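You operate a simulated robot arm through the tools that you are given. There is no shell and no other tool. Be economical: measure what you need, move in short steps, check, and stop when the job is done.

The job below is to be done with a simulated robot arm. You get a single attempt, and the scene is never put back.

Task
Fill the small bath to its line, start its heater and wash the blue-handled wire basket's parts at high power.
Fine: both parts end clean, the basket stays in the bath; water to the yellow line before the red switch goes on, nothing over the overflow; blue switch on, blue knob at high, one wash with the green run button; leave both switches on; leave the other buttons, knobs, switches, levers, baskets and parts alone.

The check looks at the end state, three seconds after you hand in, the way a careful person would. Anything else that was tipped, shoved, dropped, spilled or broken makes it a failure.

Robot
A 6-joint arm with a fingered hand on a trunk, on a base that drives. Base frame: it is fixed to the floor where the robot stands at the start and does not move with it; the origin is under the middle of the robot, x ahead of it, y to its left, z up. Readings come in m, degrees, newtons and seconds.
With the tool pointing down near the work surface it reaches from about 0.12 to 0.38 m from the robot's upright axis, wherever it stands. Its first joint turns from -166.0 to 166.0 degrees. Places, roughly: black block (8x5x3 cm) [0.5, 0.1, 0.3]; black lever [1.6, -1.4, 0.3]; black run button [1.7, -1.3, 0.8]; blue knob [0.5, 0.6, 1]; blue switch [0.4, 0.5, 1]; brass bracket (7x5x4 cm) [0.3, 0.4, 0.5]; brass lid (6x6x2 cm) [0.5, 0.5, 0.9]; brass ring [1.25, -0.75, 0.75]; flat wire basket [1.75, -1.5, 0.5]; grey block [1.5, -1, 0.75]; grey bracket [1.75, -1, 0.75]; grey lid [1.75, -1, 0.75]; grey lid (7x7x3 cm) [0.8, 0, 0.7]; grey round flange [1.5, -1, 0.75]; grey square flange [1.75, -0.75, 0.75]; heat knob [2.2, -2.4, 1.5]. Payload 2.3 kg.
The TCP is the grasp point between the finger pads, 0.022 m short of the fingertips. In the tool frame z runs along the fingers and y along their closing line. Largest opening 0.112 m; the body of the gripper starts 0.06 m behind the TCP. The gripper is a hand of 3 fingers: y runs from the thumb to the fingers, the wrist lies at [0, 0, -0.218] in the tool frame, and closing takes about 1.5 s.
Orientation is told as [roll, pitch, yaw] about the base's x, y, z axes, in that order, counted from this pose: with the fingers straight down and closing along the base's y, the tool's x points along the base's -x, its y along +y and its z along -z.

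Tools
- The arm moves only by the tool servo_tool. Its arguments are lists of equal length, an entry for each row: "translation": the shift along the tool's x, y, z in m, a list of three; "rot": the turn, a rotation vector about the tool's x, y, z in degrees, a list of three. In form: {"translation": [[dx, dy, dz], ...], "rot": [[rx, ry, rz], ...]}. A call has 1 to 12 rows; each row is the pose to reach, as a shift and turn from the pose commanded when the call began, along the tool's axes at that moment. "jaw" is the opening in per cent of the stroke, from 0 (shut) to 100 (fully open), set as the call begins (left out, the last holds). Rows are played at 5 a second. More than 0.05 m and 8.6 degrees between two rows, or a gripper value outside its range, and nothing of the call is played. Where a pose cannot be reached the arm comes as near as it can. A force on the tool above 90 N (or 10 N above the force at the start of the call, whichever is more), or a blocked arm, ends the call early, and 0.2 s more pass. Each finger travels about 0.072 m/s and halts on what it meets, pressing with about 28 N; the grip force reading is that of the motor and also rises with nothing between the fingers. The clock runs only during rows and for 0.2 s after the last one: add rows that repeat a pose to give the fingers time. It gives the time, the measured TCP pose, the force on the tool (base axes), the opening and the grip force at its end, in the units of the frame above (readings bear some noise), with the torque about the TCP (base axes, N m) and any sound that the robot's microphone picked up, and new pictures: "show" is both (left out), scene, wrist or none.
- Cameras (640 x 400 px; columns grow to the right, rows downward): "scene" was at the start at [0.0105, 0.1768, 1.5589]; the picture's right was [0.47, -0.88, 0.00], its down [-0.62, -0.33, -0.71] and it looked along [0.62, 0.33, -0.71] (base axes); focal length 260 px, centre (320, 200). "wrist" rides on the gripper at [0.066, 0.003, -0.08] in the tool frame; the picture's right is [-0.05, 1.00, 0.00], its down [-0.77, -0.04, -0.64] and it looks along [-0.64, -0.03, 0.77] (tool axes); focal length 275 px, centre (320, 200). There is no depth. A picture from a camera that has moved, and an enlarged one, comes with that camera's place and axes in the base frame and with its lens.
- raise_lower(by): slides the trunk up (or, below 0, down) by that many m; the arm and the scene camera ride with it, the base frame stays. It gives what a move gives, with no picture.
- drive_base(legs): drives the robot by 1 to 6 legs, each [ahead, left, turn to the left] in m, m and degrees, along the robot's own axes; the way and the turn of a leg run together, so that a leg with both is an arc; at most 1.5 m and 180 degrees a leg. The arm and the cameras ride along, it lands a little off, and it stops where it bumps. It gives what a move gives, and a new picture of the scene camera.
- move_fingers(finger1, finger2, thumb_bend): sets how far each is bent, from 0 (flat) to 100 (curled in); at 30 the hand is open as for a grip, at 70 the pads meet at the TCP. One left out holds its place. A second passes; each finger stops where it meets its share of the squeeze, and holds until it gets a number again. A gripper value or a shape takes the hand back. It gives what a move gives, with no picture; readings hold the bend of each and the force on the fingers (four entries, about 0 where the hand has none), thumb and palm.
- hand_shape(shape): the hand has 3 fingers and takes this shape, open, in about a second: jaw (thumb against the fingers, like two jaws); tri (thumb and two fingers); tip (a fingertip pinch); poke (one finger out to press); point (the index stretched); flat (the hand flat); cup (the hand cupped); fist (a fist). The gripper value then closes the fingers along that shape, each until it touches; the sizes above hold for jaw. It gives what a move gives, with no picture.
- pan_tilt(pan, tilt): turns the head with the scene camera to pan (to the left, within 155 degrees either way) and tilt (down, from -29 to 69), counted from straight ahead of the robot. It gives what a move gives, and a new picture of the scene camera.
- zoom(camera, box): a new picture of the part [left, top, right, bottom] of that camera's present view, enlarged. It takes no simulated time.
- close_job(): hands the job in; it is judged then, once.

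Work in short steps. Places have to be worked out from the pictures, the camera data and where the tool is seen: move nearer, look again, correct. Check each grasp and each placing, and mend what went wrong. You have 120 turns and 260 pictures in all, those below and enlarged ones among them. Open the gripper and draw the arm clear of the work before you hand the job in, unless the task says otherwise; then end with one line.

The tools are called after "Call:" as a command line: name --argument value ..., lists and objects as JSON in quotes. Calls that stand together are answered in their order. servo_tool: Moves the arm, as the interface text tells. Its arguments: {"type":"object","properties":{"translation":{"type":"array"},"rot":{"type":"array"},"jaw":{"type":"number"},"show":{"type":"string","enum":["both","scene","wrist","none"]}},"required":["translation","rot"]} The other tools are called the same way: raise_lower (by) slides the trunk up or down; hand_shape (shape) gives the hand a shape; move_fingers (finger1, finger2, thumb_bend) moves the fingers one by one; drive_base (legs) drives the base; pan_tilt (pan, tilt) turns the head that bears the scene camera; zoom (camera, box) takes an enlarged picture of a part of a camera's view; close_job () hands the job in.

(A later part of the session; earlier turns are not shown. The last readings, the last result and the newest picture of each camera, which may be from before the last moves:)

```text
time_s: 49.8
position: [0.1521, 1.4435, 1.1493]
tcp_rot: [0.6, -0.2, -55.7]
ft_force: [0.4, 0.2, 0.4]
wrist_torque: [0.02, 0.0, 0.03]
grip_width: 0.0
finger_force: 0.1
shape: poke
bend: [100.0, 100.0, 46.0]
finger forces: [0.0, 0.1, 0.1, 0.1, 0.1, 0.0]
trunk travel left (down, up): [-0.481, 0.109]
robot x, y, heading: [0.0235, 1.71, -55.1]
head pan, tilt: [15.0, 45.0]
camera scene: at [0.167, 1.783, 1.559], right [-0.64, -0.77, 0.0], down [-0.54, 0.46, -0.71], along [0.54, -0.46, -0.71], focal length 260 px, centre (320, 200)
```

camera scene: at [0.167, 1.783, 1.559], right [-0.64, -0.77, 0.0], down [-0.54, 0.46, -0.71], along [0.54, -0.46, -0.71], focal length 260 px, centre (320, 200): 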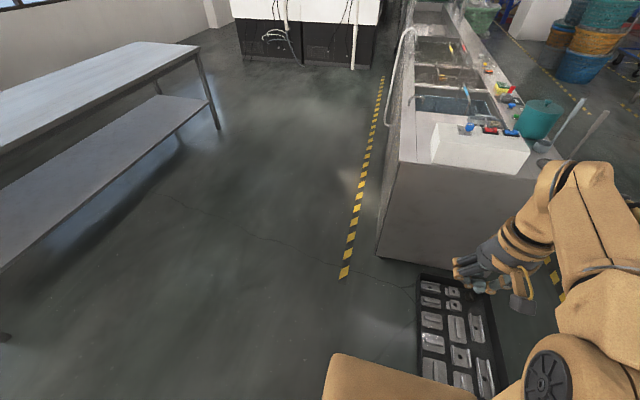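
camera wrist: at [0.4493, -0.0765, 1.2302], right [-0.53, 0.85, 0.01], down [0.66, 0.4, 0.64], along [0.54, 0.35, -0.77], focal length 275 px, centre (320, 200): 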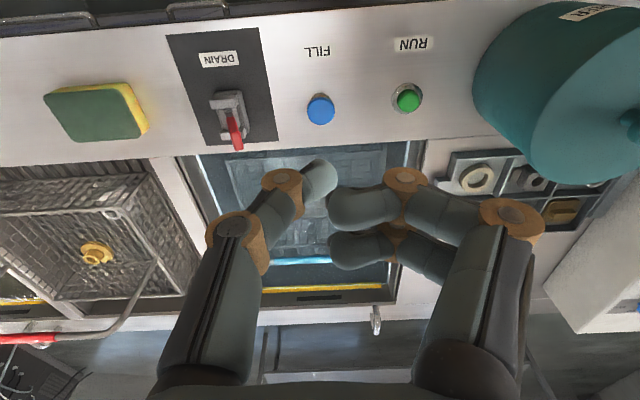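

At d≈1.0, clear of the tray (up to d≈0.77). I drive ahead 0.78 m to the table's end.

Call:
drive_base --legs '[[0.7, 0, 0], [0.08, 0, 0]]'

Call:
pan_tilt --pan -30 --tilt 60

Call:
servo_tool --translation '[[0, 0, 0]]' --rot '[[0, 0, 0]]' --show "wrist"

```text
time_s: 54.2
position: [0.5969, 0.8028, 1.1501]
tcp_rot: [0.5, -0.2, -55.6]
ft_force: [0.0, 0.3, -0.1]
wrist_torque: [-0.02, 0.01, -0.01]
grip_width: 0.0
finger_force: 0.1
shape: poke
bend: [100.0, 100.0, 46.0]
finger forces: [0.0, 0.1, 0.0, 0.0, 0.0, 0.1]
trunk travel left (down, up): [-0.481, 0.109]
robot x, y, heading: [0.4662, 1.0659, -55.1]
head pan, tilt: [15.0, 45.0]
camera scene: at [0.6126, 1.1419, 1.5589], right [-0.65, -0.76, 0.0], down [-0.54, 0.46, -0.71], along [0.54, -0.46, -0.71], focal length 260 px, centre (320, 200)
```

scene: 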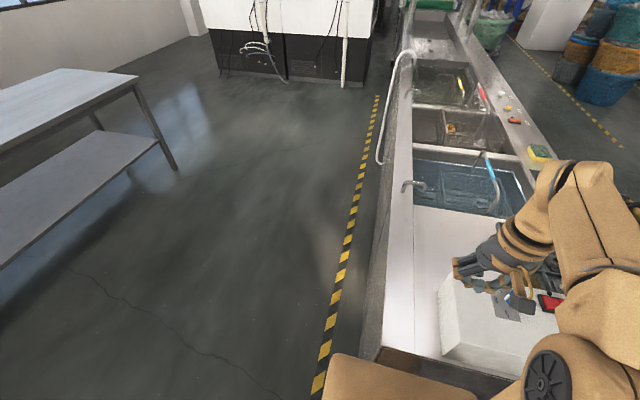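

```text
time_s: 55.4
position: [0.5966, 0.8031, 1.1497]
tcp_rot: [0.5, -0.2, -55.7]
ft_force: [0.2, -0.6, -0.4]
wrist_torque: [-0.01, -0.03, -0.05]
grip_width: 0.0001
finger_force: 0.1
shape: poke
bend: [100.0, 100.0, 46.0]
finger forces: [0.1, 0.0, 0.1, 0.0, 0.1, 0.0]
trunk travel left (down, up): [-0.481, 0.109]
robot x, y, heading: [0.466, 1.07, -55.0]
head pan, tilt: [-30.0, 60.0]
camera scene: at [0.5554, 1.1289, 1.5395], right [-1.0, -0.08, 0.0], down [-0.07, 0.86, -0.5], along [0.04, -0.5, -0.87], focal length 260 px, centre (320, 200)
```

scene: 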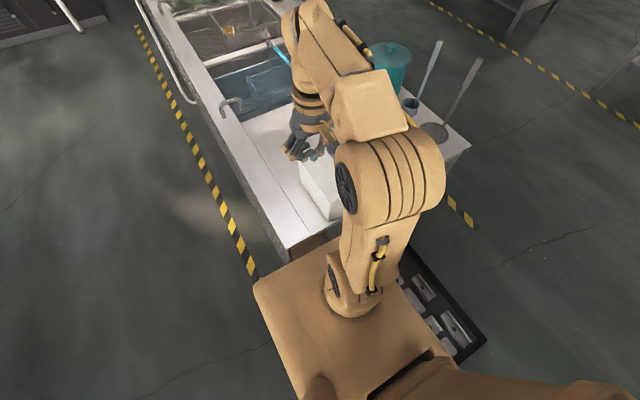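

```text
time_s: 55.8
position: [0.597, 0.8043, 1.1509]
tcp_rot: [0.5, -0.3, -55.6]
ft_force: [0.3, 0.0, 0.6]
wrist_torque: [0.02, 0.02, 0.01]
grip_width: 0.0002
finger_force: 0.0
shape: poke
bend: [100.0, 100.0, 46.0]
finger forces: [0.0, 0.1, 0.0, 0.0, 0.0, 0.1]
trunk travel left (down, up): [-0.481, 0.109]
robot x, y, heading: [0.4715, 1.0675, -55.2]
head pan, tilt: [-30.0, 60.0]
camera wrist: at [0.5606, 0.8605, 1.2297], right [0.85, 0.53, 0.01], down [0.4, -0.66, 0.64], along [0.34, -0.54, -0.77], focal length 275 px, centre (320, 200)
```

wrist: 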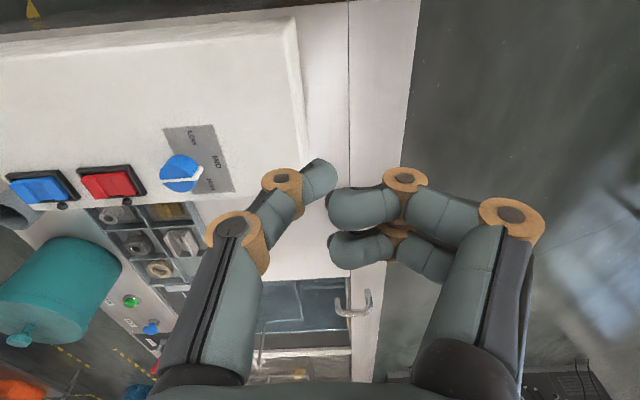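

I have the box in view. Zoom on the knob and switches.

Call:
zoom --camera "wrist" --box '[130, 110, 260, 210]'

Call:
zoom --camera "wrist" --box '[0, 145, 170, 245]'

```text
4.00 times, centred on (195, 160) of wrist
camera zoom: at [0.5606, 0.8605, 1.2297], right [0.85, 0.53, 0.01], down [0.4, -0.66, 0.64], along [0.34, -0.54, -0.77], focal length 1101 px, centre (820, 360)
```

zoom: 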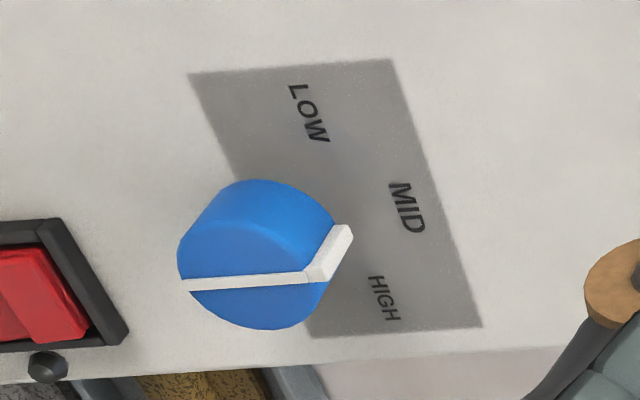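

```text
3.76 times, centred on (85, 195) of wrist
camera zoom: at [0.5606, 0.8605, 1.2297], right [0.85, 0.53, 0.01], down [0.4, -0.66, 0.64], along [0.34, -0.54, -0.77], focal length 1036 px, centre (1205, 219)
```

zoom: 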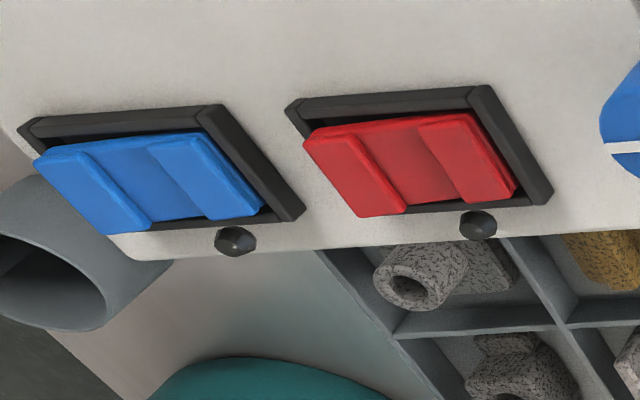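

The rockers' front (-d) ends stand raised, so pressing those turns them on; the knob must go clockwise/anticlockwise to HIGH on the bath side. I shift a little closer for reach.

Call:
drive_base --legs '[[0.03, -0.045, 0]]'

Call:
servo_tool --translation '[[0.02, -0.03, 0], [0.03, -0.07, 0]]' --rot '[[0, 0, 0], [0, 0, 0]]' --show "wrist"

```text
time_s: 56.8
position: [0.5782, 0.7563, 1.1497]
tcp_rot: [0.5, -0.1, -55.6]
ft_force: [-0.1, -0.4, -0.5]
wrist_torque: [0.02, -0.04, -0.04]
grip_width: 0.0
finger_force: 0.1
shape: poke
bend: [100.0, 100.0, 46.0]
finger forces: [0.0, 0.0, 0.0, 0.0, 0.1, 0.0]
trunk travel left (down, up): [-0.481, 0.109]
robot x, y, heading: [0.453, 1.0199, -55.4]
head pan, tilt: [-30.0, 60.0]
stopped in leg 1: the robot was blocked; the commanded pose is now the measured one
camera scene: at [0.5365, 1.081, 1.5396], right [-1.0, -0.08, 0.0], down [-0.07, 0.86, -0.5], along [0.04, -0.5, -0.87], focal length 260 px, centre (320, 200)
```

scene: 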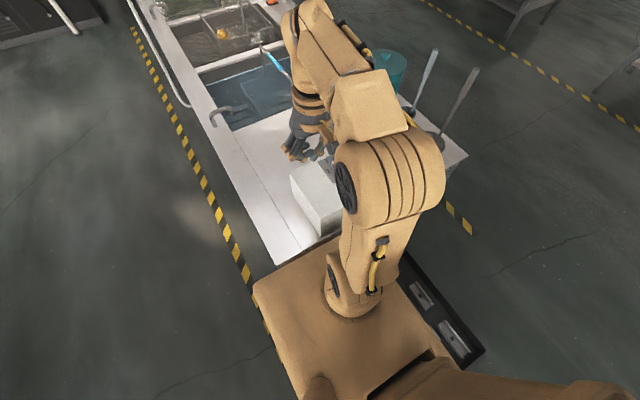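

```text
time_s: 57.4
position: [0.5038, 0.742, 1.1492]
tcp_rot: [0.4, -0.1, -55.6]
ft_force: [-0.3, 0.0, -0.2]
wrist_torque: [0.01, 0.01, 0.01]
grip_width: 0.0
finger_force: 0.2
shape: poke
bend: [100.0, 100.0, 46.0]
finger forces: [0.0, 0.0, 0.1, 0.0, 0.0, 0.0]
trunk travel left (down, up): [-0.481, 0.109]
robot x, y, heading: [0.4511, 1.0254, -55.0]
head pan, tilt: [-30.0, 60.0]
camera wrist: at [0.467, 0.7985, 1.2294], right [0.85, 0.53, 0.01], down [0.4, -0.66, 0.64], along [0.34, -0.54, -0.77], focal length 275 px, centre (320, 200)
```

wrist: 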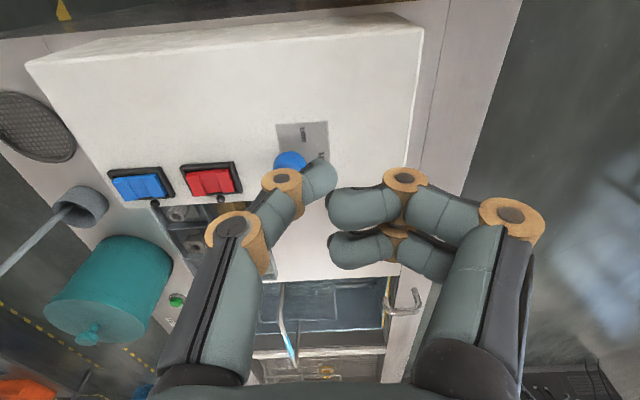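

The base bumped at the end of the shift (table end or tray). I back off a centimetre and check the tray and table.

Call:
drive_base --legs '[[-0.01, 0.012, 0]]'

Call:
pan_tilt --pan -65 --tilt 60

Call:
pan_tilt --pan 25 --tilt 62

```text
time_s: 58.2
position: [0.5087, 0.7587, 1.149]
tcp_rot: [0.5, -0.3, -55.6]
ft_force: [0.2, -0.2, 0.1]
wrist_torque: [0.0, -0.01, -0.02]
grip_width: 0.0002
finger_force: 0.1
shape: poke
bend: [100.0, 100.0, 46.0]
finger forces: [0.1, 0.1, 0.0, 0.0, 0.0, 0.1]
trunk travel left (down, up): [-0.481, 0.109]
robot x, y, heading: [0.4558, 1.0373, -55.4]
head pan, tilt: [-30.0, 60.0]
camera scene: at [0.5414, 1.0978, 1.5394], right [-1.0, -0.08, 0.0], down [-0.07, 0.86, -0.5], along [0.04, -0.5, -0.87], focal length 260 px, centre (320, 200)
```

scene: 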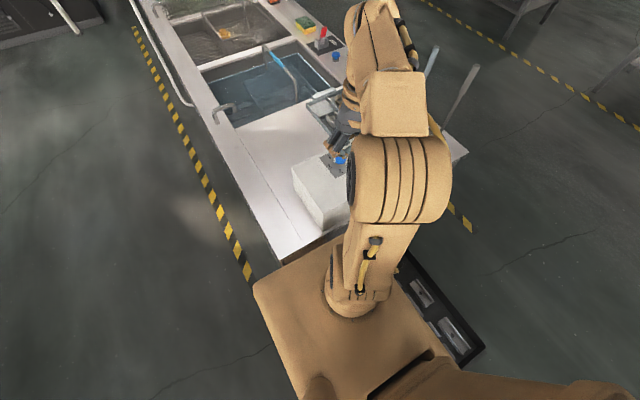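

```text
time_s: 59.2
position: [0.5092, 0.7566, 1.1501]
tcp_rot: [0.5, -0.2, -55.5]
ft_force: [-0.7, -0.4, -0.8]
wrist_torque: [0.0, -0.01, 0.03]
grip_width: 0.0
finger_force: 0.1
shape: poke
bend: [100.0, 100.0, 46.0]
finger forces: [0.0, 0.0, 0.0, 0.0, 0.1, 0.1]
trunk travel left (down, up): [-0.481, 0.109]
robot x, y, heading: [0.4544, 1.0374, -55.2]
head pan, tilt: [-65.0, 60.0]
camera scene: at [0.5023, 1.1062, 1.5395], right [-0.86, 0.5, 0.0], down [0.44, 0.75, -0.5], along [-0.25, -0.43, -0.87], focal length 260 px, centre (320, 200)
```

scene: 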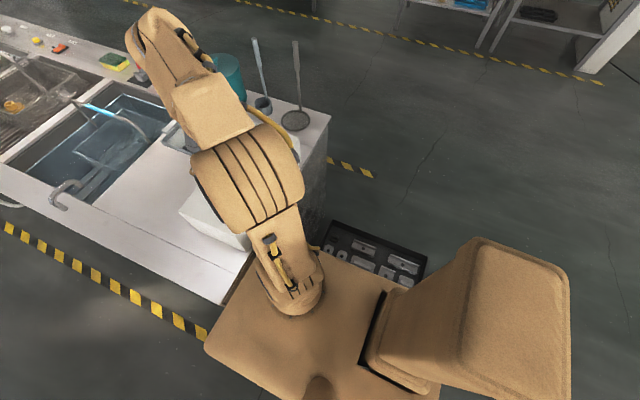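

```text
time_s: 60.8
position: [0.5082, 0.7573, 1.1508]
tcp_rot: [0.5, -0.2, -55.7]
ft_force: [0.2, -0.1, -0.3]
wrist_torque: [-0.01, -0.01, 0.0]
grip_width: 0.0
finger_force: 0.1
shape: poke
bend: [100.0, 100.0, 46.0]
finger forces: [0.1, 0.0, 0.0, 0.1, 0.0, 0.1]
trunk travel left (down, up): [-0.481, 0.109]
robot x, y, heading: [0.4545, 1.0325, -55.1]
head pan, tilt: [25.0, 62.0]
camera scene: at [0.5913, 1.1313, 1.5372], right [-0.5, -0.86, 0.0], down [-0.76, 0.44, -0.47], along [0.41, -0.24, -0.88], focal length 260 px, centre (320, 200)
```

scene: 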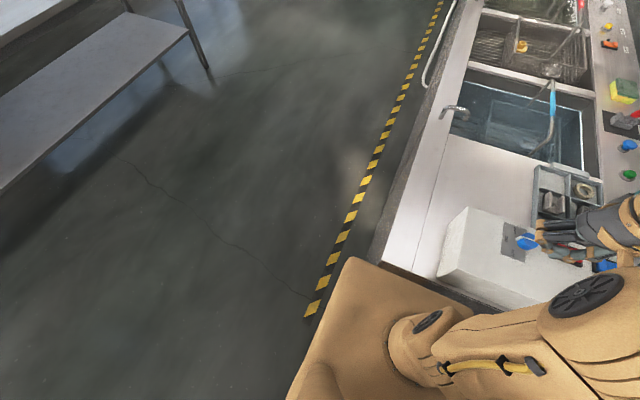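

Tray and table are unmoved. I now turn the tool 90° so the curled fingers point forward (away), ready to tilt and press the rockers with the thumb.

Call:
servo_tool --translation '[[0, 0, 0], [0, 0, 0], [0, 0, 0], [0, 0, 0], [0, 0, 0], [0, 0, 0], [0, 0, 0], [0, 0, 0], [0, 0, 0], [0, 0, 0], [0, 0, 0]]' --rot '[[0, 0, 8.2], [0, 0, 16.4], [0, 0, 24.6], [0, 0, 32.8], [0, 0, 41], [0, 0, 49.2], [0, 0, 57.4], [0, 0, 65.6], [0, 0, 73.8], [0, 0, 82], [0, 0, 90]]'

```text
time_s: 63.2
position: [0.5084, 0.7577, 1.1493]
tcp_rot: [0.2, 0.5, -145.9]
ft_force: [-0.2, -0.4, 0.8]
wrist_torque: [0.03, 0.03, -0.01]
grip_width: 0.0002
finger_force: 0.1
shape: poke
bend: [100.0, 100.0, 46.0]
finger forces: [0.1, 0.0, 0.1, 0.0, 0.0, 0.0]
trunk travel left (down, up): [-0.481, 0.109]
robot x, y, heading: [0.4521, 1.0377, -55.0]
head pan, tilt: [25.0, 62.0]
camera scene: at [0.5913, 1.1314, 1.5372], right [-0.5, -0.86, 0.0], down [-0.76, 0.44, -0.47], along [0.41, -0.24, -0.88], focal length 260 px, centre (320, 200)
camera wrist: at [0.5632, 0.7923, 1.2302], right [0.52, -0.85, 0.0], down [-0.66, -0.41, 0.63], along [-0.53, -0.33, -0.78], focal length 275 px, centre (320, 200)
```

scene: 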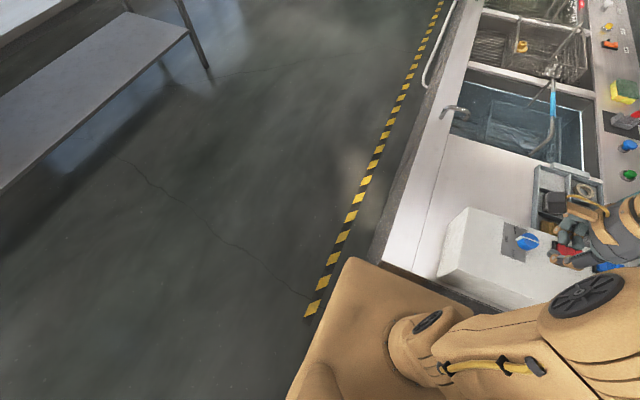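
wrist: 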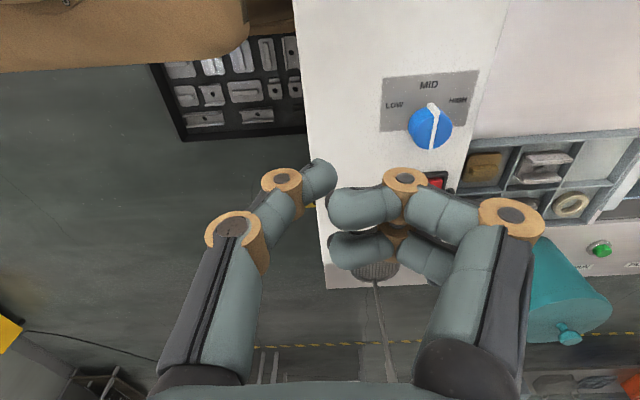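

MID is current; HIGH lies on the bath side. I move over the red switch's front end with the tool tilted 35° forward.

Call:
servo_tool --translation '[[-0.03, 0.02, 0], [-0.06, 0.04, 0], [-0.09, 0.06, 0], [-0.12, 0.08, 0.01], [-0.14, 0.09, 0.03], [-0.158, 0.101, 0.05]]' --rot '[[-6, 0, 0], [-12, 0, 0], [-18, 0, 0], [-24, 0, 0], [-30, 0, 0], [-35, 0, 0]]'

Call:
pan_tilt --pan -20 --tilt 55

```text
time_s: 64.6
position: [0.4345, 0.5837, 1.0983]
tcp_rot: [35.2, 0.4, -145.6]
ft_force: [0.1, 0.5, 0.2]
wrist_torque: [0.01, 0.01, 0.01]
grip_width: 0.0
finger_force: 0.0
shape: poke
bend: [100.0, 100.0, 46.0]
finger forces: [0.0, 0.1, 0.0, 0.0, 0.0, 0.0]
trunk travel left (down, up): [-0.481, 0.109]
robot x, y, heading: [0.4543, 1.0368, -55.2]
head pan, tilt: [25.0, 62.0]
camera scene: at [0.5908, 1.1306, 1.5373], right [-0.5, -0.86, 0.0], down [-0.76, 0.44, -0.47], along [0.41, -0.24, -0.88], focal length 260 px, centre (320, 200)
camera wrist: at [0.4625, 0.6573, 1.1655], right [0.42, -0.7, 0.58], down [-0.86, -0.11, 0.49], along [-0.28, -0.7, -0.65], focal length 275 px, centre (320, 200)
```

scene: 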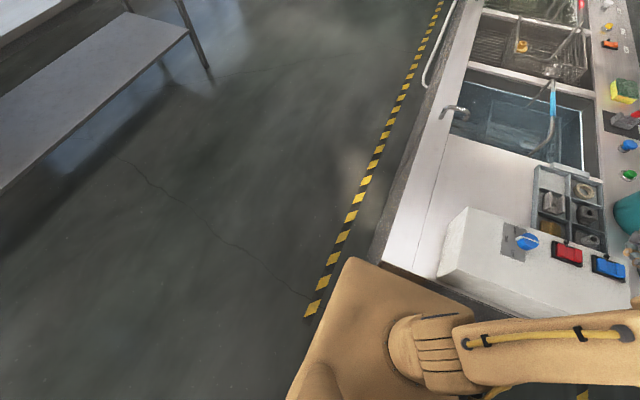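
wrist: 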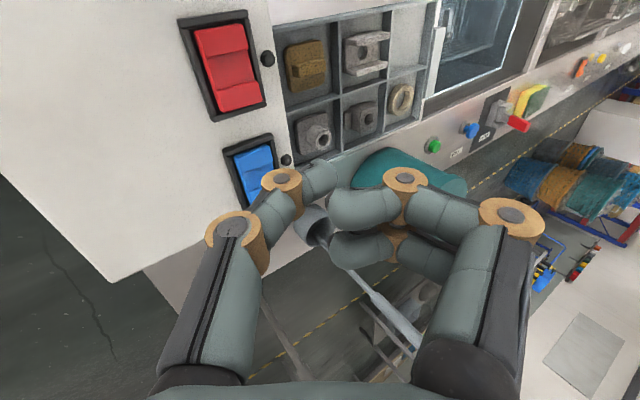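

```text
time_s: 65.8
position: [0.4349, 0.5848, 1.0988]
tcp_rot: [35.2, 0.4, -145.7]
ft_force: [0.3, -0.6, -0.4]
wrist_torque: [0.0, -0.02, 0.0]
grip_width: 0.0002
finger_force: 0.2
shape: poke
bend: [100.0, 100.0, 46.0]
finger forces: [0.1, 0.0, 0.0, 0.1, 0.1, 0.0]
trunk travel left (down, up): [-0.481, 0.109]
robot x, y, heading: [0.455, 1.0367, -55.1]
head pan, tilt: [-20.0, 55.0]
camera scene: at [0.5542, 1.094, 1.5455], right [-0.97, -0.26, 0.0], down [-0.21, 0.79, -0.57], along [0.15, -0.55, -0.82], focal length 260 px, centre (320, 200)
```

scene: 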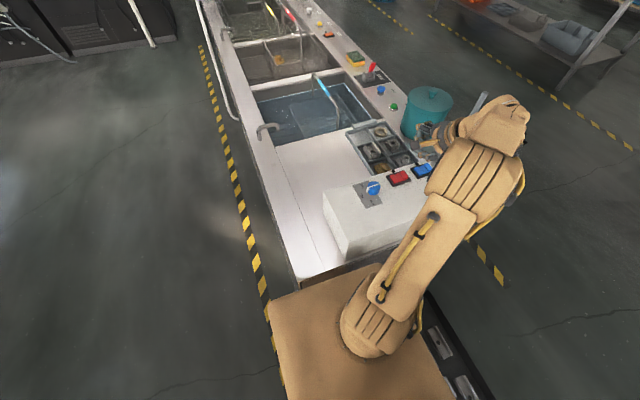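

The red paddle's front lip measures at about (0.447, 0.578), nearly under the tip. I descend vertically to just above it.

Call:
servo_tool --translation '[[0.004, -0.023, 0.033], [0.004, -0.0402, 0.0573]]' --rot '[[0, 0, 0], [0, 0, 0]]' --show "wrist"

Call:
zoom --camera "scene" --box '[340, 90, 500, 220]'

```text
time_s: 66.3
position: [0.4387, 0.5862, 1.029]
tcp_rot: [35.2, 0.5, -145.7]
ft_force: [0.3, 0.2, 0.0]
wrist_torque: [0.01, -0.02, 0.0]
grip_width: 0.0001
finger_force: 0.0
shape: poke
bend: [100.0, 100.0, 46.0]
finger forces: [0.0, 0.0, 0.0, 0.1, 0.0, 0.0]
trunk travel left (down, up): [-0.481, 0.109]
robot x, y, heading: [0.454, 1.0347, -55.5]
head pan, tilt: [-20.0, 55.0]
camera wrist: at [0.4668, 0.6607, 1.0961], right [0.42, -0.7, 0.57], down [-0.86, -0.11, 0.49], along [-0.28, -0.7, -0.65], focal length 275 px, centre (320, 200)
```

wrist: 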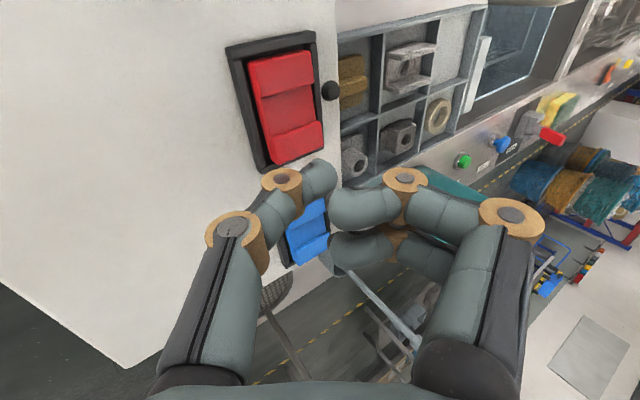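

```text
3.08 times, centred on (420, 155) of scene
camera zoom: at [0.5539, 1.0937, 1.5456], right [-0.97, -0.26, 0.0], down [-0.21, 0.79, -0.57], along [0.15, -0.55, -0.82], focal length 801 px, centre (12, 338)
```

zoom: 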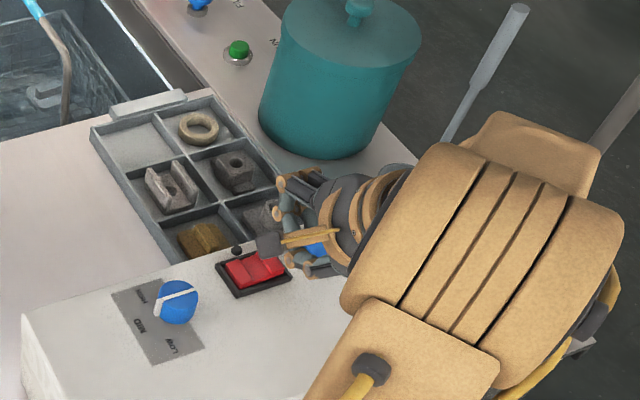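

Aligned over the raised lip. Press down.

Call:
servo_tool --translation '[[0, -0.0066, 0.0123], [0, -0.0124, 0.0205], [0, -0.0152, 0.0246], [0, -0.018, 0.0287]]' --rot '[[0, 0, 0], [0, 0, 0], [0, 0, 0], [0, 0, 0]]' --show "wrist"

```text
time_s: 67.3
position: [0.4385, 0.5885, 0.9991]
tcp_rot: [35.6, 0.2, -145.7]
ft_force: [-9.8, 1.8, 37.7]
wrist_torque: [-0.06, -0.03, -0.04]
grip_width: 0.0
finger_force: 0.1
shape: poke
bend: [100.0, 100.0, 98.0]
finger forces: [0.0, 0.0, 0.0, 0.1, 38.4, 0.0]
trunk travel left (down, up): [-0.481, 0.109]
robot x, y, heading: [0.4516, 1.037, -55.3]
head pan, tilt: [-20.0, 55.0]
camera wrist: at [0.4667, 0.6634, 1.0659], right [0.42, -0.7, 0.58], down [-0.86, -0.1, 0.49], along [-0.28, -0.71, -0.65], focal length 275 px, centre (320, 200)
```

wrist: 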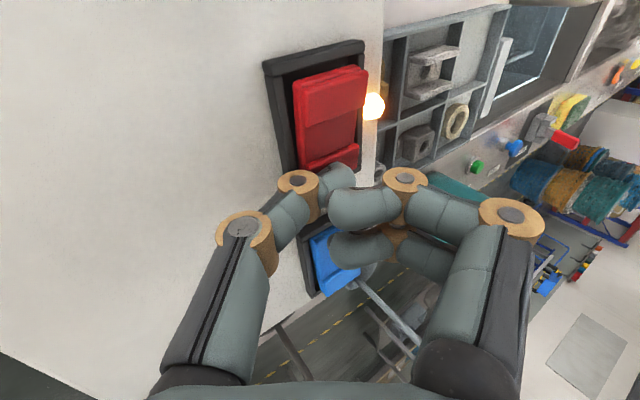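

The red lamp is lit. I lift off and check.

Call:
servo_tool --translation '[[0, 0.0172, -0.0246], [0, 0.0287, -0.041], [0, 0.04, -0.0573], [0, 0.04, -0.0573]]' --rot '[[0, 0, 0], [0, 0, 0], [0, 0, 0], [0, 0, 0]]' --show "wrist"

```text
time_s: 68.3
position: [0.4404, 0.5866, 1.0656]
tcp_rot: [35.2, 0.6, -145.7]
ft_force: [0.6, -0.1, 0.1]
wrist_torque: [0.01, 0.01, -0.01]
grip_width: 0.0
finger_force: 0.0
shape: poke
bend: [100.0, 100.0, 46.0]
finger forces: [0.0, 0.1, 0.0, 0.1, 0.0, 0.0]
trunk travel left (down, up): [-0.481, 0.109]
robot x, y, heading: [0.4569, 1.0394, -54.9]
head pan, tilt: [-20.0, 55.0]
camera wrist: at [0.4683, 0.6601, 1.1326], right [0.42, -0.7, 0.57], down [-0.86, -0.11, 0.49], along [-0.28, -0.7, -0.65], focal length 275 px, centre (320, 200)
```

wrist: 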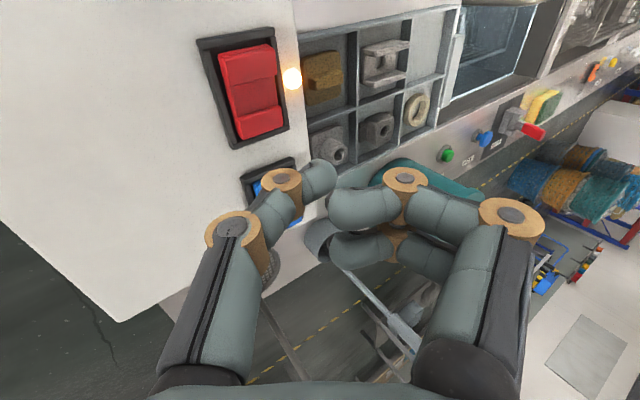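

Red is on and latched. Now shift 8 cm towards the front to the blue switch.

Call:
servo_tool --translation '[[-0.04, 0, 0], [-0.079, 0, 0], [-0.079, 0, 0]]' --rot '[[0, 0, 0], [0, 0, 0], [0, 0, 0]]' --show "wrist"

Call:
zoom --camera "scene" --box '[340, 90, 500, 220]'

```text
time_s: 69.2
position: [0.376, 0.5419, 1.0634]
tcp_rot: [35.3, 0.4, -145.6]
ft_force: [-0.2, 0.7, -0.6]
wrist_torque: [0.02, 0.0, -0.01]
grip_width: 0.0001
finger_force: 0.1
shape: poke
bend: [100.0, 100.0, 46.0]
finger forces: [0.0, 0.0, 0.0, 0.0, 0.0, 0.0]
trunk travel left (down, up): [-0.481, 0.109]
robot x, y, heading: [0.457, 1.0377, -55.1]
head pan, tilt: [-20.0, 55.0]
camera wrist: at [0.4036, 0.6153, 1.1309], right [0.42, -0.7, 0.58], down [-0.86, -0.11, 0.49], along [-0.28, -0.7, -0.65], focal length 275 px, centre (320, 200)
```

wrist: 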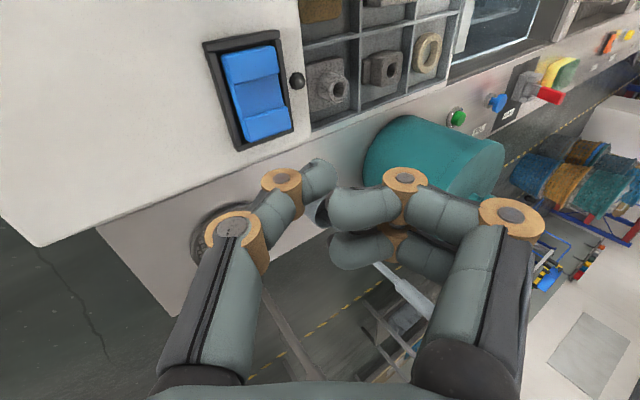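

```text
3.08 times, centred on (420, 155) of scene
camera zoom: at [0.5544, 1.0943, 1.5455], right [-0.97, -0.26, 0.0], down [-0.21, 0.79, -0.57], along [0.15, -0.55, -0.82], focal length 801 px, centre (12, 338)
```

zoom: 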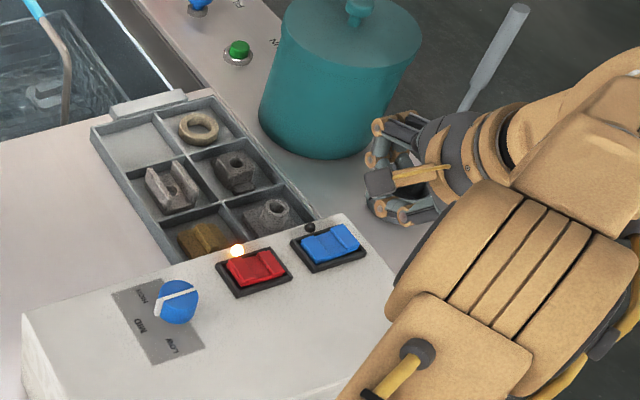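

Tip is over the blue paddle's front lip. Press down.

Call:
servo_tool --translation '[[0, -0.0172, 0.0246], [0, -0.0287, 0.041], [0, -0.0345, 0.0491], [0, -0.037, 0.0528], [0, -0.039, 0.0557]]' --rot '[[0, 0, 0], [0, 0, 0], [0, 0, 0], [0, 0, 0], [0, 0, 0]]' --show "wrist"

```text
time_s: 70.3
position: [0.3731, 0.5429, 0.9997]
tcp_rot: [35.6, 0.1, -145.7]
ft_force: [-8.2, -1.9, 34.9]
wrist_torque: [-0.17, -0.01, -0.07]
grip_width: 0.0002
finger_force: 0.1
shape: poke
bend: [100.0, 100.0, 48.0]
finger forces: [0.0, 0.0, 0.1, 0.0, 35.5, 0.0]
trunk travel left (down, up): [-0.481, 0.109]
robot x, y, heading: [0.454, 1.0358, -55.6]
head pan, tilt: [-20.0, 55.0]
camera wrist: at [0.4022, 0.6182, 1.0665], right [0.42, -0.7, 0.58], down [-0.86, -0.11, 0.49], along [-0.28, -0.71, -0.65], focal length 275 px, centre (320, 200)
```

wrist: 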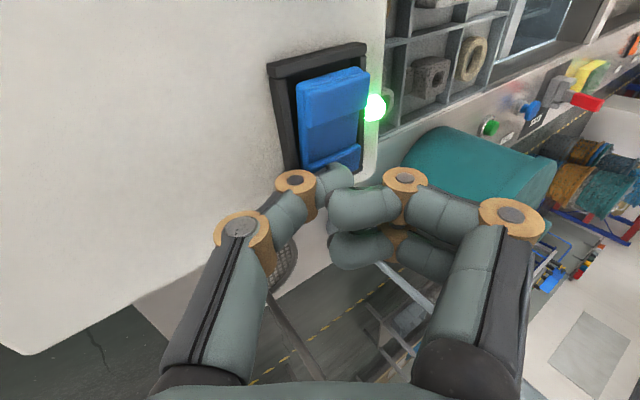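

Blue lamp is green: on. I lift and move above the knob, returning the tool to vertical.

Call:
servo_tool --translation '[[0, 0.0172, -0.0246], [0.0, 0.04, -0.0573], [0.03, 0.055, -0.078], [0.07, 0.069, -0.098], [0.11, 0.069, -0.098], [0.15, 0.069, -0.098], [0.18, 0.069, -0.098]]' --rot '[[0, 0, 0], [0, 0, 0], [7, 0, 0], [14, 0, 0], [21, 0, 0], [28, 0, 0], [35, 0, 0]]' --show "wrist"

Call:
hand_shape --shape "jaw"

Call:
servo_tool --translation '[[0, 0, 0], [0, 0, 0], [0, 0, 0], [0, 0, 0]]' --rot '[[0, 0, -8], [0, 0, -16], [0, 0, -24], [0, 0, -30]]' --jaw 65

```text
time_s: 72.0
position: [0.5234, 0.6424, 1.1169]
tcp_rot: [0.1, 0.5, -145.7]
ft_force: [-0.8, -1.1, -0.8]
wrist_torque: [-0.03, 0.03, -0.02]
grip_width: 0.0
finger_force: 0.1
shape: poke
bend: [100.0, 100.0, 46.0]
finger forces: [0.0, 0.0, 0.1, 0.0, 0.0, 0.0]
trunk travel left (down, up): [-0.481, 0.109]
robot x, y, heading: [0.4523, 1.0394, -55.1]
head pan, tilt: [-20.0, 55.0]
camera wrist: at [0.5788, 0.6777, 1.1984], right [0.52, -0.85, 0.0], down [-0.66, -0.41, 0.63], along [-0.54, -0.33, -0.78], focal length 275 px, centre (320, 200)
```

wrist: 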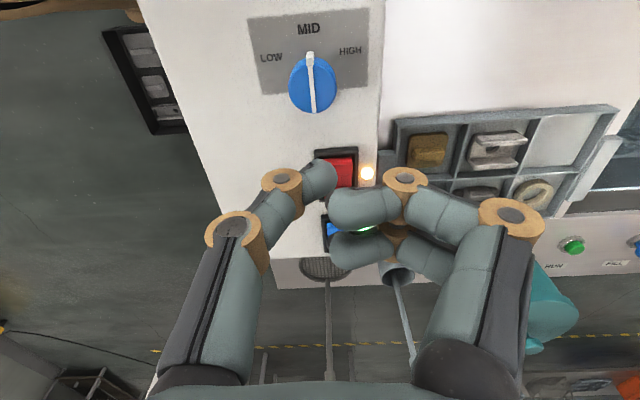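

```text
time_s: 72.8
position: [0.5228, 0.641, 1.1184]
tcp_rot: [0.2, 0.6, -145.6]
ft_force: [0.8, -0.3, -0.3]
wrist_torque: [-0.01, 0.02, 0.01]
grip_width: 0.1122
finger_force: 0.0
shape: jaw
bend: [30.0, 30.0, 30.0]
finger forces: [0.0, 0.1, 0.0, 0.0, 0.0, 0.0]
trunk travel left (down, up): [-0.481, 0.109]
robot x, y, heading: [0.4567, 1.0385, -55.3]
head pan, tilt: [-20.0, 55.0]
```

```text
time_s: 73.8
position: [0.5234, 0.6429, 1.1186]
tcp_rot: [0.4, 0.3, -115.5]
ft_force: [1.0, 0.7, 0.2]
wrist_torque: [0.0, 0.0, 0.04]
grip_width: 0.0732
finger_force: 0.1
shape: jaw
bend: [70.0, 70.0, 67.0]
finger forces: [0.0, 0.0, 0.0, 0.0, 0.0, 0.1]
trunk travel left (down, up): [-0.481, 0.109]
robot x, y, heading: [0.4563, 1.0337, -55.3]
head pan, tilt: [-20.0, 55.0]
camera scene: at [0.5541, 1.094, 1.5455], right [-0.97, -0.26, 0.0], down [-0.21, 0.79, -0.57], along [0.15, -0.55, -0.82], focal length 260 px, centre (320, 200)
camera wrist: at [0.5525, 0.7011, 1.1981], right [0.88, -0.47, 0.01], down [-0.37, -0.68, 0.63], along [-0.29, -0.56, -0.78], focal length 275 px, centre (320, 200)
```

scene: 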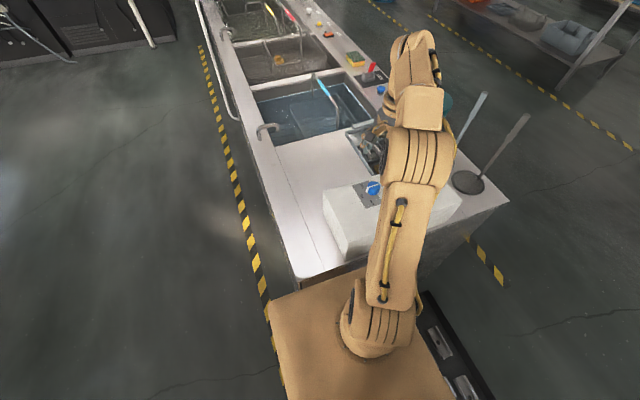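
wrist: 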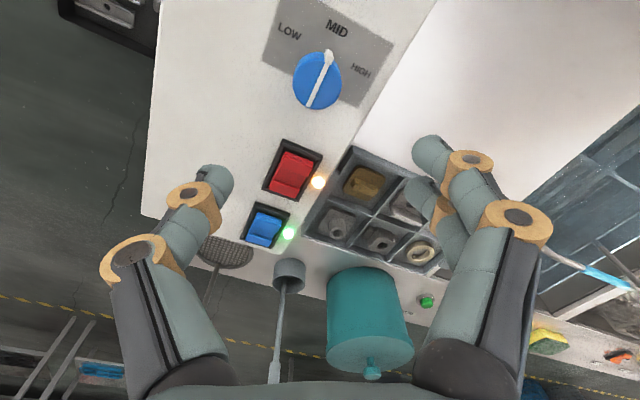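

Knob triangulates to (0.5265, 0.651). I descend around it.

Call:
servo_tool --translation '[[0.0085, -0.001, 0.04], [0.0085, -0.001, 0.08], [0.0085, -0.001, 0.105], [0.0085, -0.001, 0.111]]' --rot '[[0, 0, 0], [0, 0, 0], [0, 0, 0], [0, 0, 0]]' --show "wrist"

```text
time_s: 74.8
position: [0.5269, 0.6516, 1.0058]
tcp_rot: [0.4, 0.3, -115.6]
ft_force: [-0.7, 0.1, 0.1]
wrist_torque: [-0.02, 0.02, -0.04]
grip_width: 0.0731
finger_force: 0.1
shape: jaw
bend: [70.0, 70.0, 67.0]
finger forces: [0.0, 0.0, 0.1, 0.0, 0.1, 0.1]
trunk travel left (down, up): [-0.481, 0.109]
robot x, y, heading: [0.4563, 1.0373, -55.3]
head pan, tilt: [-20.0, 55.0]
camera wrist: at [0.5563, 0.7095, 1.0867], right [0.88, -0.47, 0.01], down [-0.37, -0.68, 0.63], along [-0.29, -0.56, -0.78], focal length 275 px, centre (320, 200)
```

wrist: 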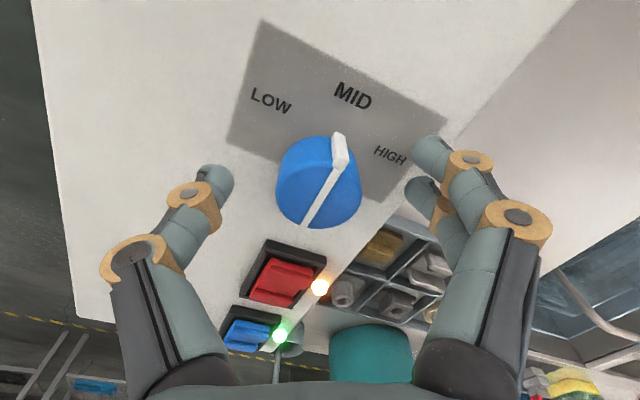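

The knob sits between the fingers. I close on it.

Call:
servo_tool --translation '[[0, 0, 0], [0, 0, 0], [0, 0, 0], [0, 0, 0], [0, 0, 0], [0, 0, 0]]' --rot '[[0, 0, 0], [0, 0, 0], [0, 0, 0], [0, 0, 0], [0, 0, 0], [0, 0, 0]]' --jaw 22 --show "wrist"

```text
time_s: 76.2
position: [0.5258, 0.651, 1.0065]
tcp_rot: [0.4, 0.5, -115.6]
ft_force: [-0.8, 2.2, -3.8]
wrist_torque: [0.06, 0.0, -0.02]
grip_width: 0.0247
finger_force: 28.1
shape: jaw
bend: [73.0, 73.0, 70.0]
finger forces: [12.3, 12.9, 0.0, 0.1, 25.8, 0.1]
trunk travel left (down, up): [-0.481, 0.109]
robot x, y, heading: [0.4552, 1.0342, -54.9]
head pan, tilt: [-20.0, 55.0]
camera wrist: at [0.5562, 0.7096, 1.0869], right [0.88, -0.47, 0.01], down [-0.37, -0.68, 0.63], along [-0.29, -0.56, -0.78], focal length 275 px, centre (320, 200)
```

wrist: 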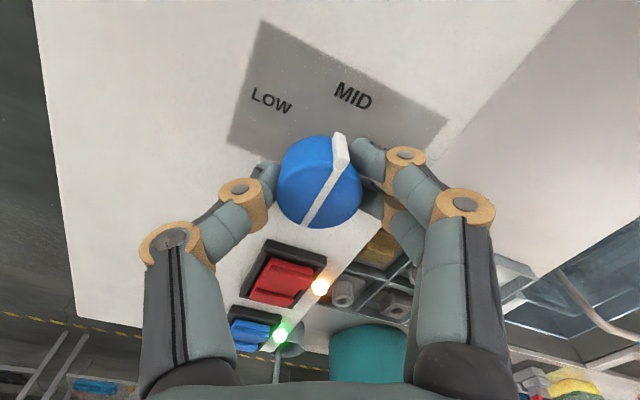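

Firm grip on both sides. I turn clockwise (seen from above) 40° towards HIGH.

Call:
servo_tool --translation '[[0, 0, 0], [0, 0, 0], [0, 0, 0], [0, 0, 0], [0, 0, 0], [0, 0, 0]]' --rot '[[0, 0, 7], [0, 0, 14], [0, 0, 21], [0, 0, 28], [0, 0, 34], [0, 0, 40]]' --show "wrist"

```text
time_s: 77.7
position: [0.5264, 0.6495, 1.0073]
tcp_rot: [0.1, 0.5, -155.8]
ft_force: [0.4, -1.4, -1.9]
wrist_torque: [-0.03, -0.07, -0.01]
grip_width: 0.0249
finger_force: 28.5
shape: jaw
bend: [73.0, 73.0, 70.0]
finger forces: [13.6, 14.7, 0.0, 0.1, 25.2, 0.0]
trunk travel left (down, up): [-0.481, 0.109]
robot x, y, heading: [0.4524, 1.0371, -55.2]
head pan, tilt: [-20.0, 55.0]
camera wrist: at [0.5869, 0.6749, 1.087], right [0.37, -0.93, 0.0], down [-0.72, -0.29, 0.63], along [-0.58, -0.23, -0.78], focal length 275 px, centre (320, 200)
```

wrist: 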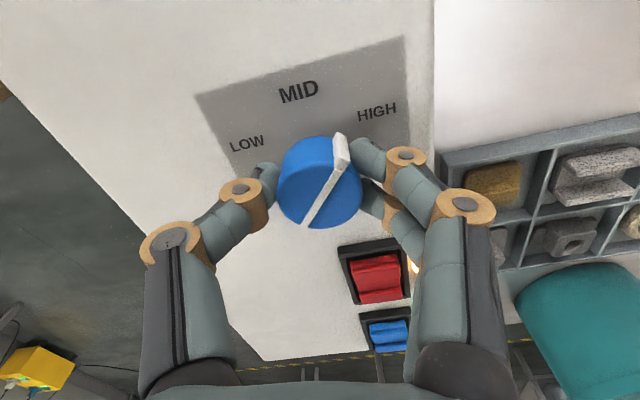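

Label geometry says HIGH is 60° from MID. I turn another 20°.

Call:
servo_tool --translation '[[0, 0, 0], [0, 0, 0], [0, 0, 0], [0, 0, 0]]' --rot '[[0, 0, 7], [0, 0, 14], [0, 0, 20], [0, 0, 21]]' --show "wrist"

```text
time_s: 78.7
position: [0.5272, 0.6496, 1.0056]
tcp_rot: [-0.1, 0.5, -176.8]
ft_force: [1.5, -4.9, 3.2]
wrist_torque: [-0.15, -0.02, 0.15]
grip_width: 0.0241
finger_force: 27.6
shape: jaw
bend: [73.0, 73.0, 70.0]
finger forces: [16.5, 15.7, 0.0, 0.1, 25.1, 0.1]
trunk travel left (down, up): [-0.481, 0.109]
robot x, y, heading: [0.4525, 1.0388, -55.4]
head pan, tilt: [-20.0, 55.0]
camera wrist: at [0.5916, 0.6511, 1.0867], right [0.01, -1.0, 0.0], down [-0.78, -0.01, 0.63], along [-0.63, -0.01, -0.78], focal length 275 px, centre (320, 200)
```

wrist: 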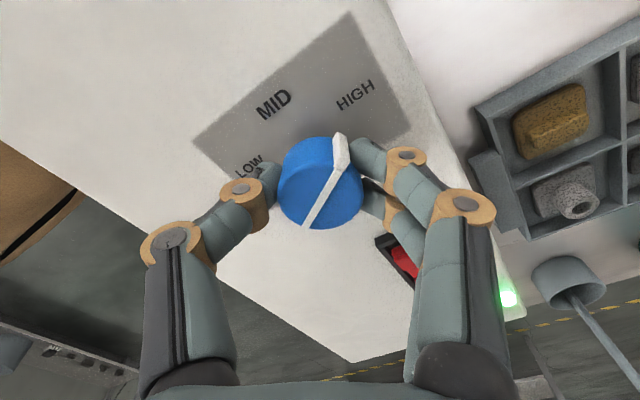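

Some resistance now, perhaps the stop. I open and rise to see the pointer.

Call:
servo_tool --translation '[[0, 0, 0], [0, 0, 0], [0, 0, 0], [0, 0, 0], [0, 0, -0.04], [0, 0, -0.08]]' --rot '[[0, 0, 0], [0, 0, 0], [0, 0, 0], [0, 0, 0], [0, 0, 0], [0, 0, 0]]' --jaw 65 --show "wrist"

Call:
zoom --camera "wrist" --box '[220, 20, 400, 140]'

```text
time_s: 80.0
position: [0.5261, 0.6511, 1.0874]
tcp_rot: [-0.1, 0.5, -176.6]
ft_force: [-0.4, 0.1, 0.1]
wrist_torque: [-0.04, -0.02, 0.02]
grip_width: 0.0726
finger_force: 0.1
shape: jaw
bend: [70.0, 70.0, 67.0]
finger forces: [0.0, 0.0, 0.0, 0.0, 0.0, 0.0]
trunk travel left (down, up): [-0.481, 0.109]
robot x, y, heading: [0.4572, 1.037, -55.4]
head pan, tilt: [-20.0, 55.0]
camera wrist: at [0.5905, 0.6524, 1.1677], right [0.01, -1.0, 0.0], down [-0.78, -0.01, 0.63], along [-0.63, -0.01, -0.78], focal length 275 px, centre (320, 200)
```

wrist: 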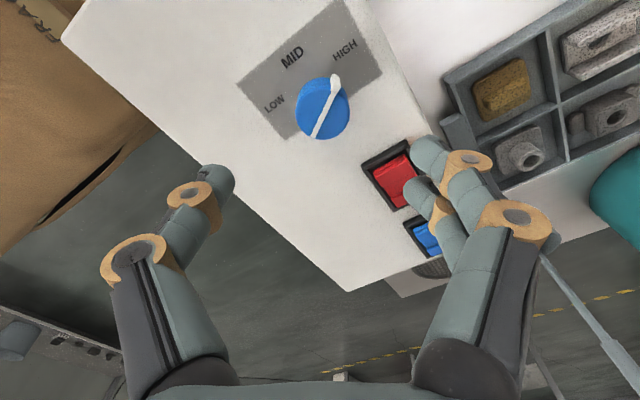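

```text
3.33 times, centred on (310, 80) of wrist
camera zoom: at [0.5905, 0.6524, 1.1677], right [0.01, -1.0, 0.0], down [-0.78, -0.01, 0.63], along [-0.63, -0.01, -0.78], focal length 918 px, centre (353, 600)
```

zoom: 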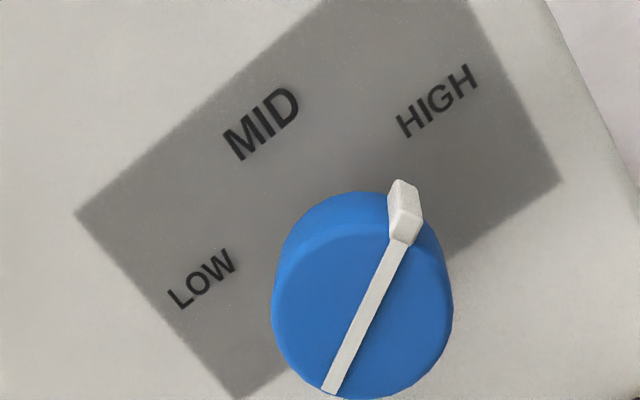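

The pointer is at −25°, right at HIGH. Now retract, turn the wrist back, and drive back around to the front.

Call:
servo_tool --translation '[[0, 0, -0.03], [-0.02, -0.03, -0.05], [-0.037, -0.059, -0.06], [-0.037, -0.059, -0.06], [-0.037, -0.059, -0.06], [-0.037, -0.059, -0.06], [-0.037, -0.059, -0.06], [-0.037, -0.059, -0.06], [-0.037, -0.059, -0.06], [-0.037, -0.059, -0.06], [-0.037, -0.059, -0.06]]' --rot '[[0, 0, 0], [0, 0, -8], [0, 0, -16], [0, 0, -24], [0, 0, -32], [0, 0, -40], [0, 0, -48], [0, 0, -56], [0, 0, -64], [0, 0, -72], [0, 0, -80]]' --show "none"

Call:
servo_tool --translation '[[0, 0, 0], [0, 0, 0], [0, 0, 0], [0, 0, 0], [0, 0, 0]]' --rot '[[0, 0, -8], [0, 0, -16], [0, 0, -24], [0, 0, -32], [0, 0, -40]]' --show "wrist"

Call:
hand_shape --shape "poke"

```text
time_s: 82.5
position: [0.4855, 0.707, 1.1445]
tcp_rot: [0.6, 0.2, -96.5]
ft_force: [-0.3, -0.1, -0.5]
wrist_torque: [0.02, 0.01, 0.0]
grip_width: 0.0723
finger_force: 0.0
shape: jaw
bend: [70.0, 70.0, 67.0]
finger forces: [0.1, 0.0, 0.0, 0.1, 0.1, 0.0]
trunk travel left (down, up): [-0.481, 0.109]
robot x, y, heading: [0.4557, 1.0385, -55.2]
head pan, tilt: [-20.0, 55.0]
```

```text
time_s: 83.7
position: [0.4859, 0.7068, 1.1462]
tcp_rot: [0.6, -0.2, -56.4]
ft_force: [-0.3, 0.2, 0.2]
wrist_torque: [-0.02, 0.02, 0.01]
grip_width: 0.0727
finger_force: 0.0
shape: jaw
bend: [70.0, 70.0, 67.0]
finger forces: [0.0, 0.0, 0.1, 0.0, 0.0, 0.1]
trunk travel left (down, up): [-0.481, 0.109]
robot x, y, heading: [0.4564, 1.0364, -55.4]
head pan, tilt: [-20.0, 55.0]
camera wrist: at [0.4495, 0.764, 1.2262], right [0.86, 0.51, 0.01], down [0.39, -0.66, 0.64], along [0.33, -0.54, -0.77], focal length 275 px, centre (320, 200)
```

wrist: 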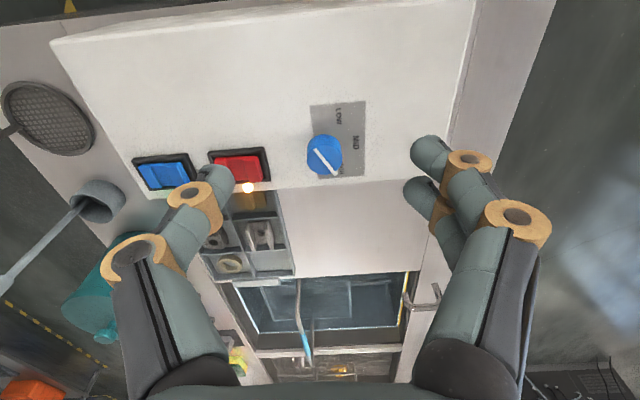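

```text
time_s: 84.5
position: [0.4852, 0.7061, 1.1469]
tcp_rot: [0.6, -0.2, -56.7]
ft_force: [0.8, 0.0, -1.2]
wrist_torque: [0.02, -0.03, -0.02]
grip_width: 0.0
finger_force: 0.0
shape: poke
bend: [100.0, 100.0, 46.0]
finger forces: [0.0, 0.0, 0.0, 0.0, 0.0, 0.0]
trunk travel left (down, up): [-0.481, 0.109]
robot x, y, heading: [0.4584, 1.0397, -55.2]
head pan, tilt: [-20.0, 55.0]
```

Drive back around: out, turn, back, right.

Call:
drive_base --legs '[[-0.05, 0.03, 0], [-0.75, 0, 0], [0, 0, 90], [-1.25, 0, 0], [0, -1.0, 0], [0, -0.63, 0]]'

Call:
pan_tilt --pan 15 --tilt 40

```text
time_s: 106.8
position: [0.246, -0.3228, 1.1468]
tcp_rot: [0.6, -0.3, 33.0]
ft_force: [0.6, -0.5, 0.3]
wrist_torque: [0.05, -0.05, -0.05]
grip_width: 0.0002
finger_force: 0.0
shape: poke
bend: [100.0, 100.0, 46.0]
finger forces: [0.0, 0.0, 0.0, 0.0, 0.1, 0.0]
trunk travel left (down, up): [-0.481, 0.109]
robot x, y, heading: [-0.0833, -0.3475, 34.5]
head pan, tilt: [-20.0, 55.0]
camera scene: at [-0.1437, -0.2527, 1.5456], right [0.25, -0.97, 0.0], down [-0.79, -0.2, -0.57], along [0.56, 0.14, -0.82], focal length 260 px, centre (320, 200)
```

scene: 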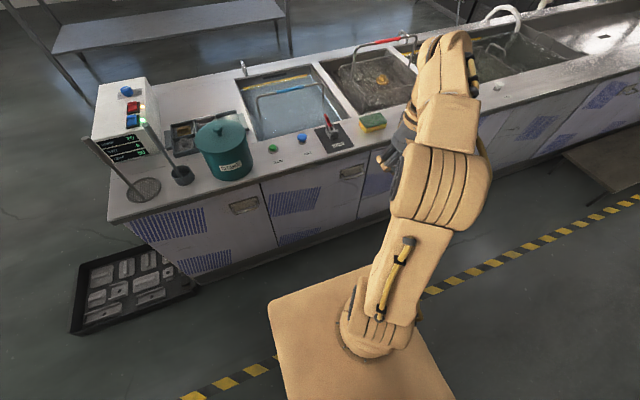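

```text
time_s: 107.8
position: [0.2452, -0.3227, 1.1469]
tcp_rot: [0.5, -0.2, 32.9]
ft_force: [0.4, 0.1, 0.0]
wrist_torque: [0.02, -0.02, -0.04]
grip_width: 0.0
finger_force: 0.0
shape: poke
bend: [100.0, 100.0, 46.0]
finger forces: [0.0, 0.0, 0.0, 0.0, 0.0, 0.0]
trunk travel left (down, up): [-0.481, 0.109]
robot x, y, heading: [-0.0852, -0.35, 34.6]
head pan, tilt: [15.0, 40.0]
camera scene: at [-0.1584, -0.2057, 1.5662], right [0.76, -0.65, 0.0], down [-0.42, -0.49, -0.77], along [0.5, 0.58, -0.64], focal length 260 px, centre (320, 200)
```

scene: 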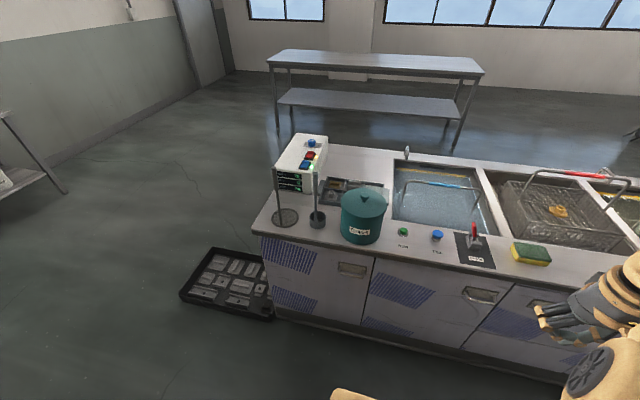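

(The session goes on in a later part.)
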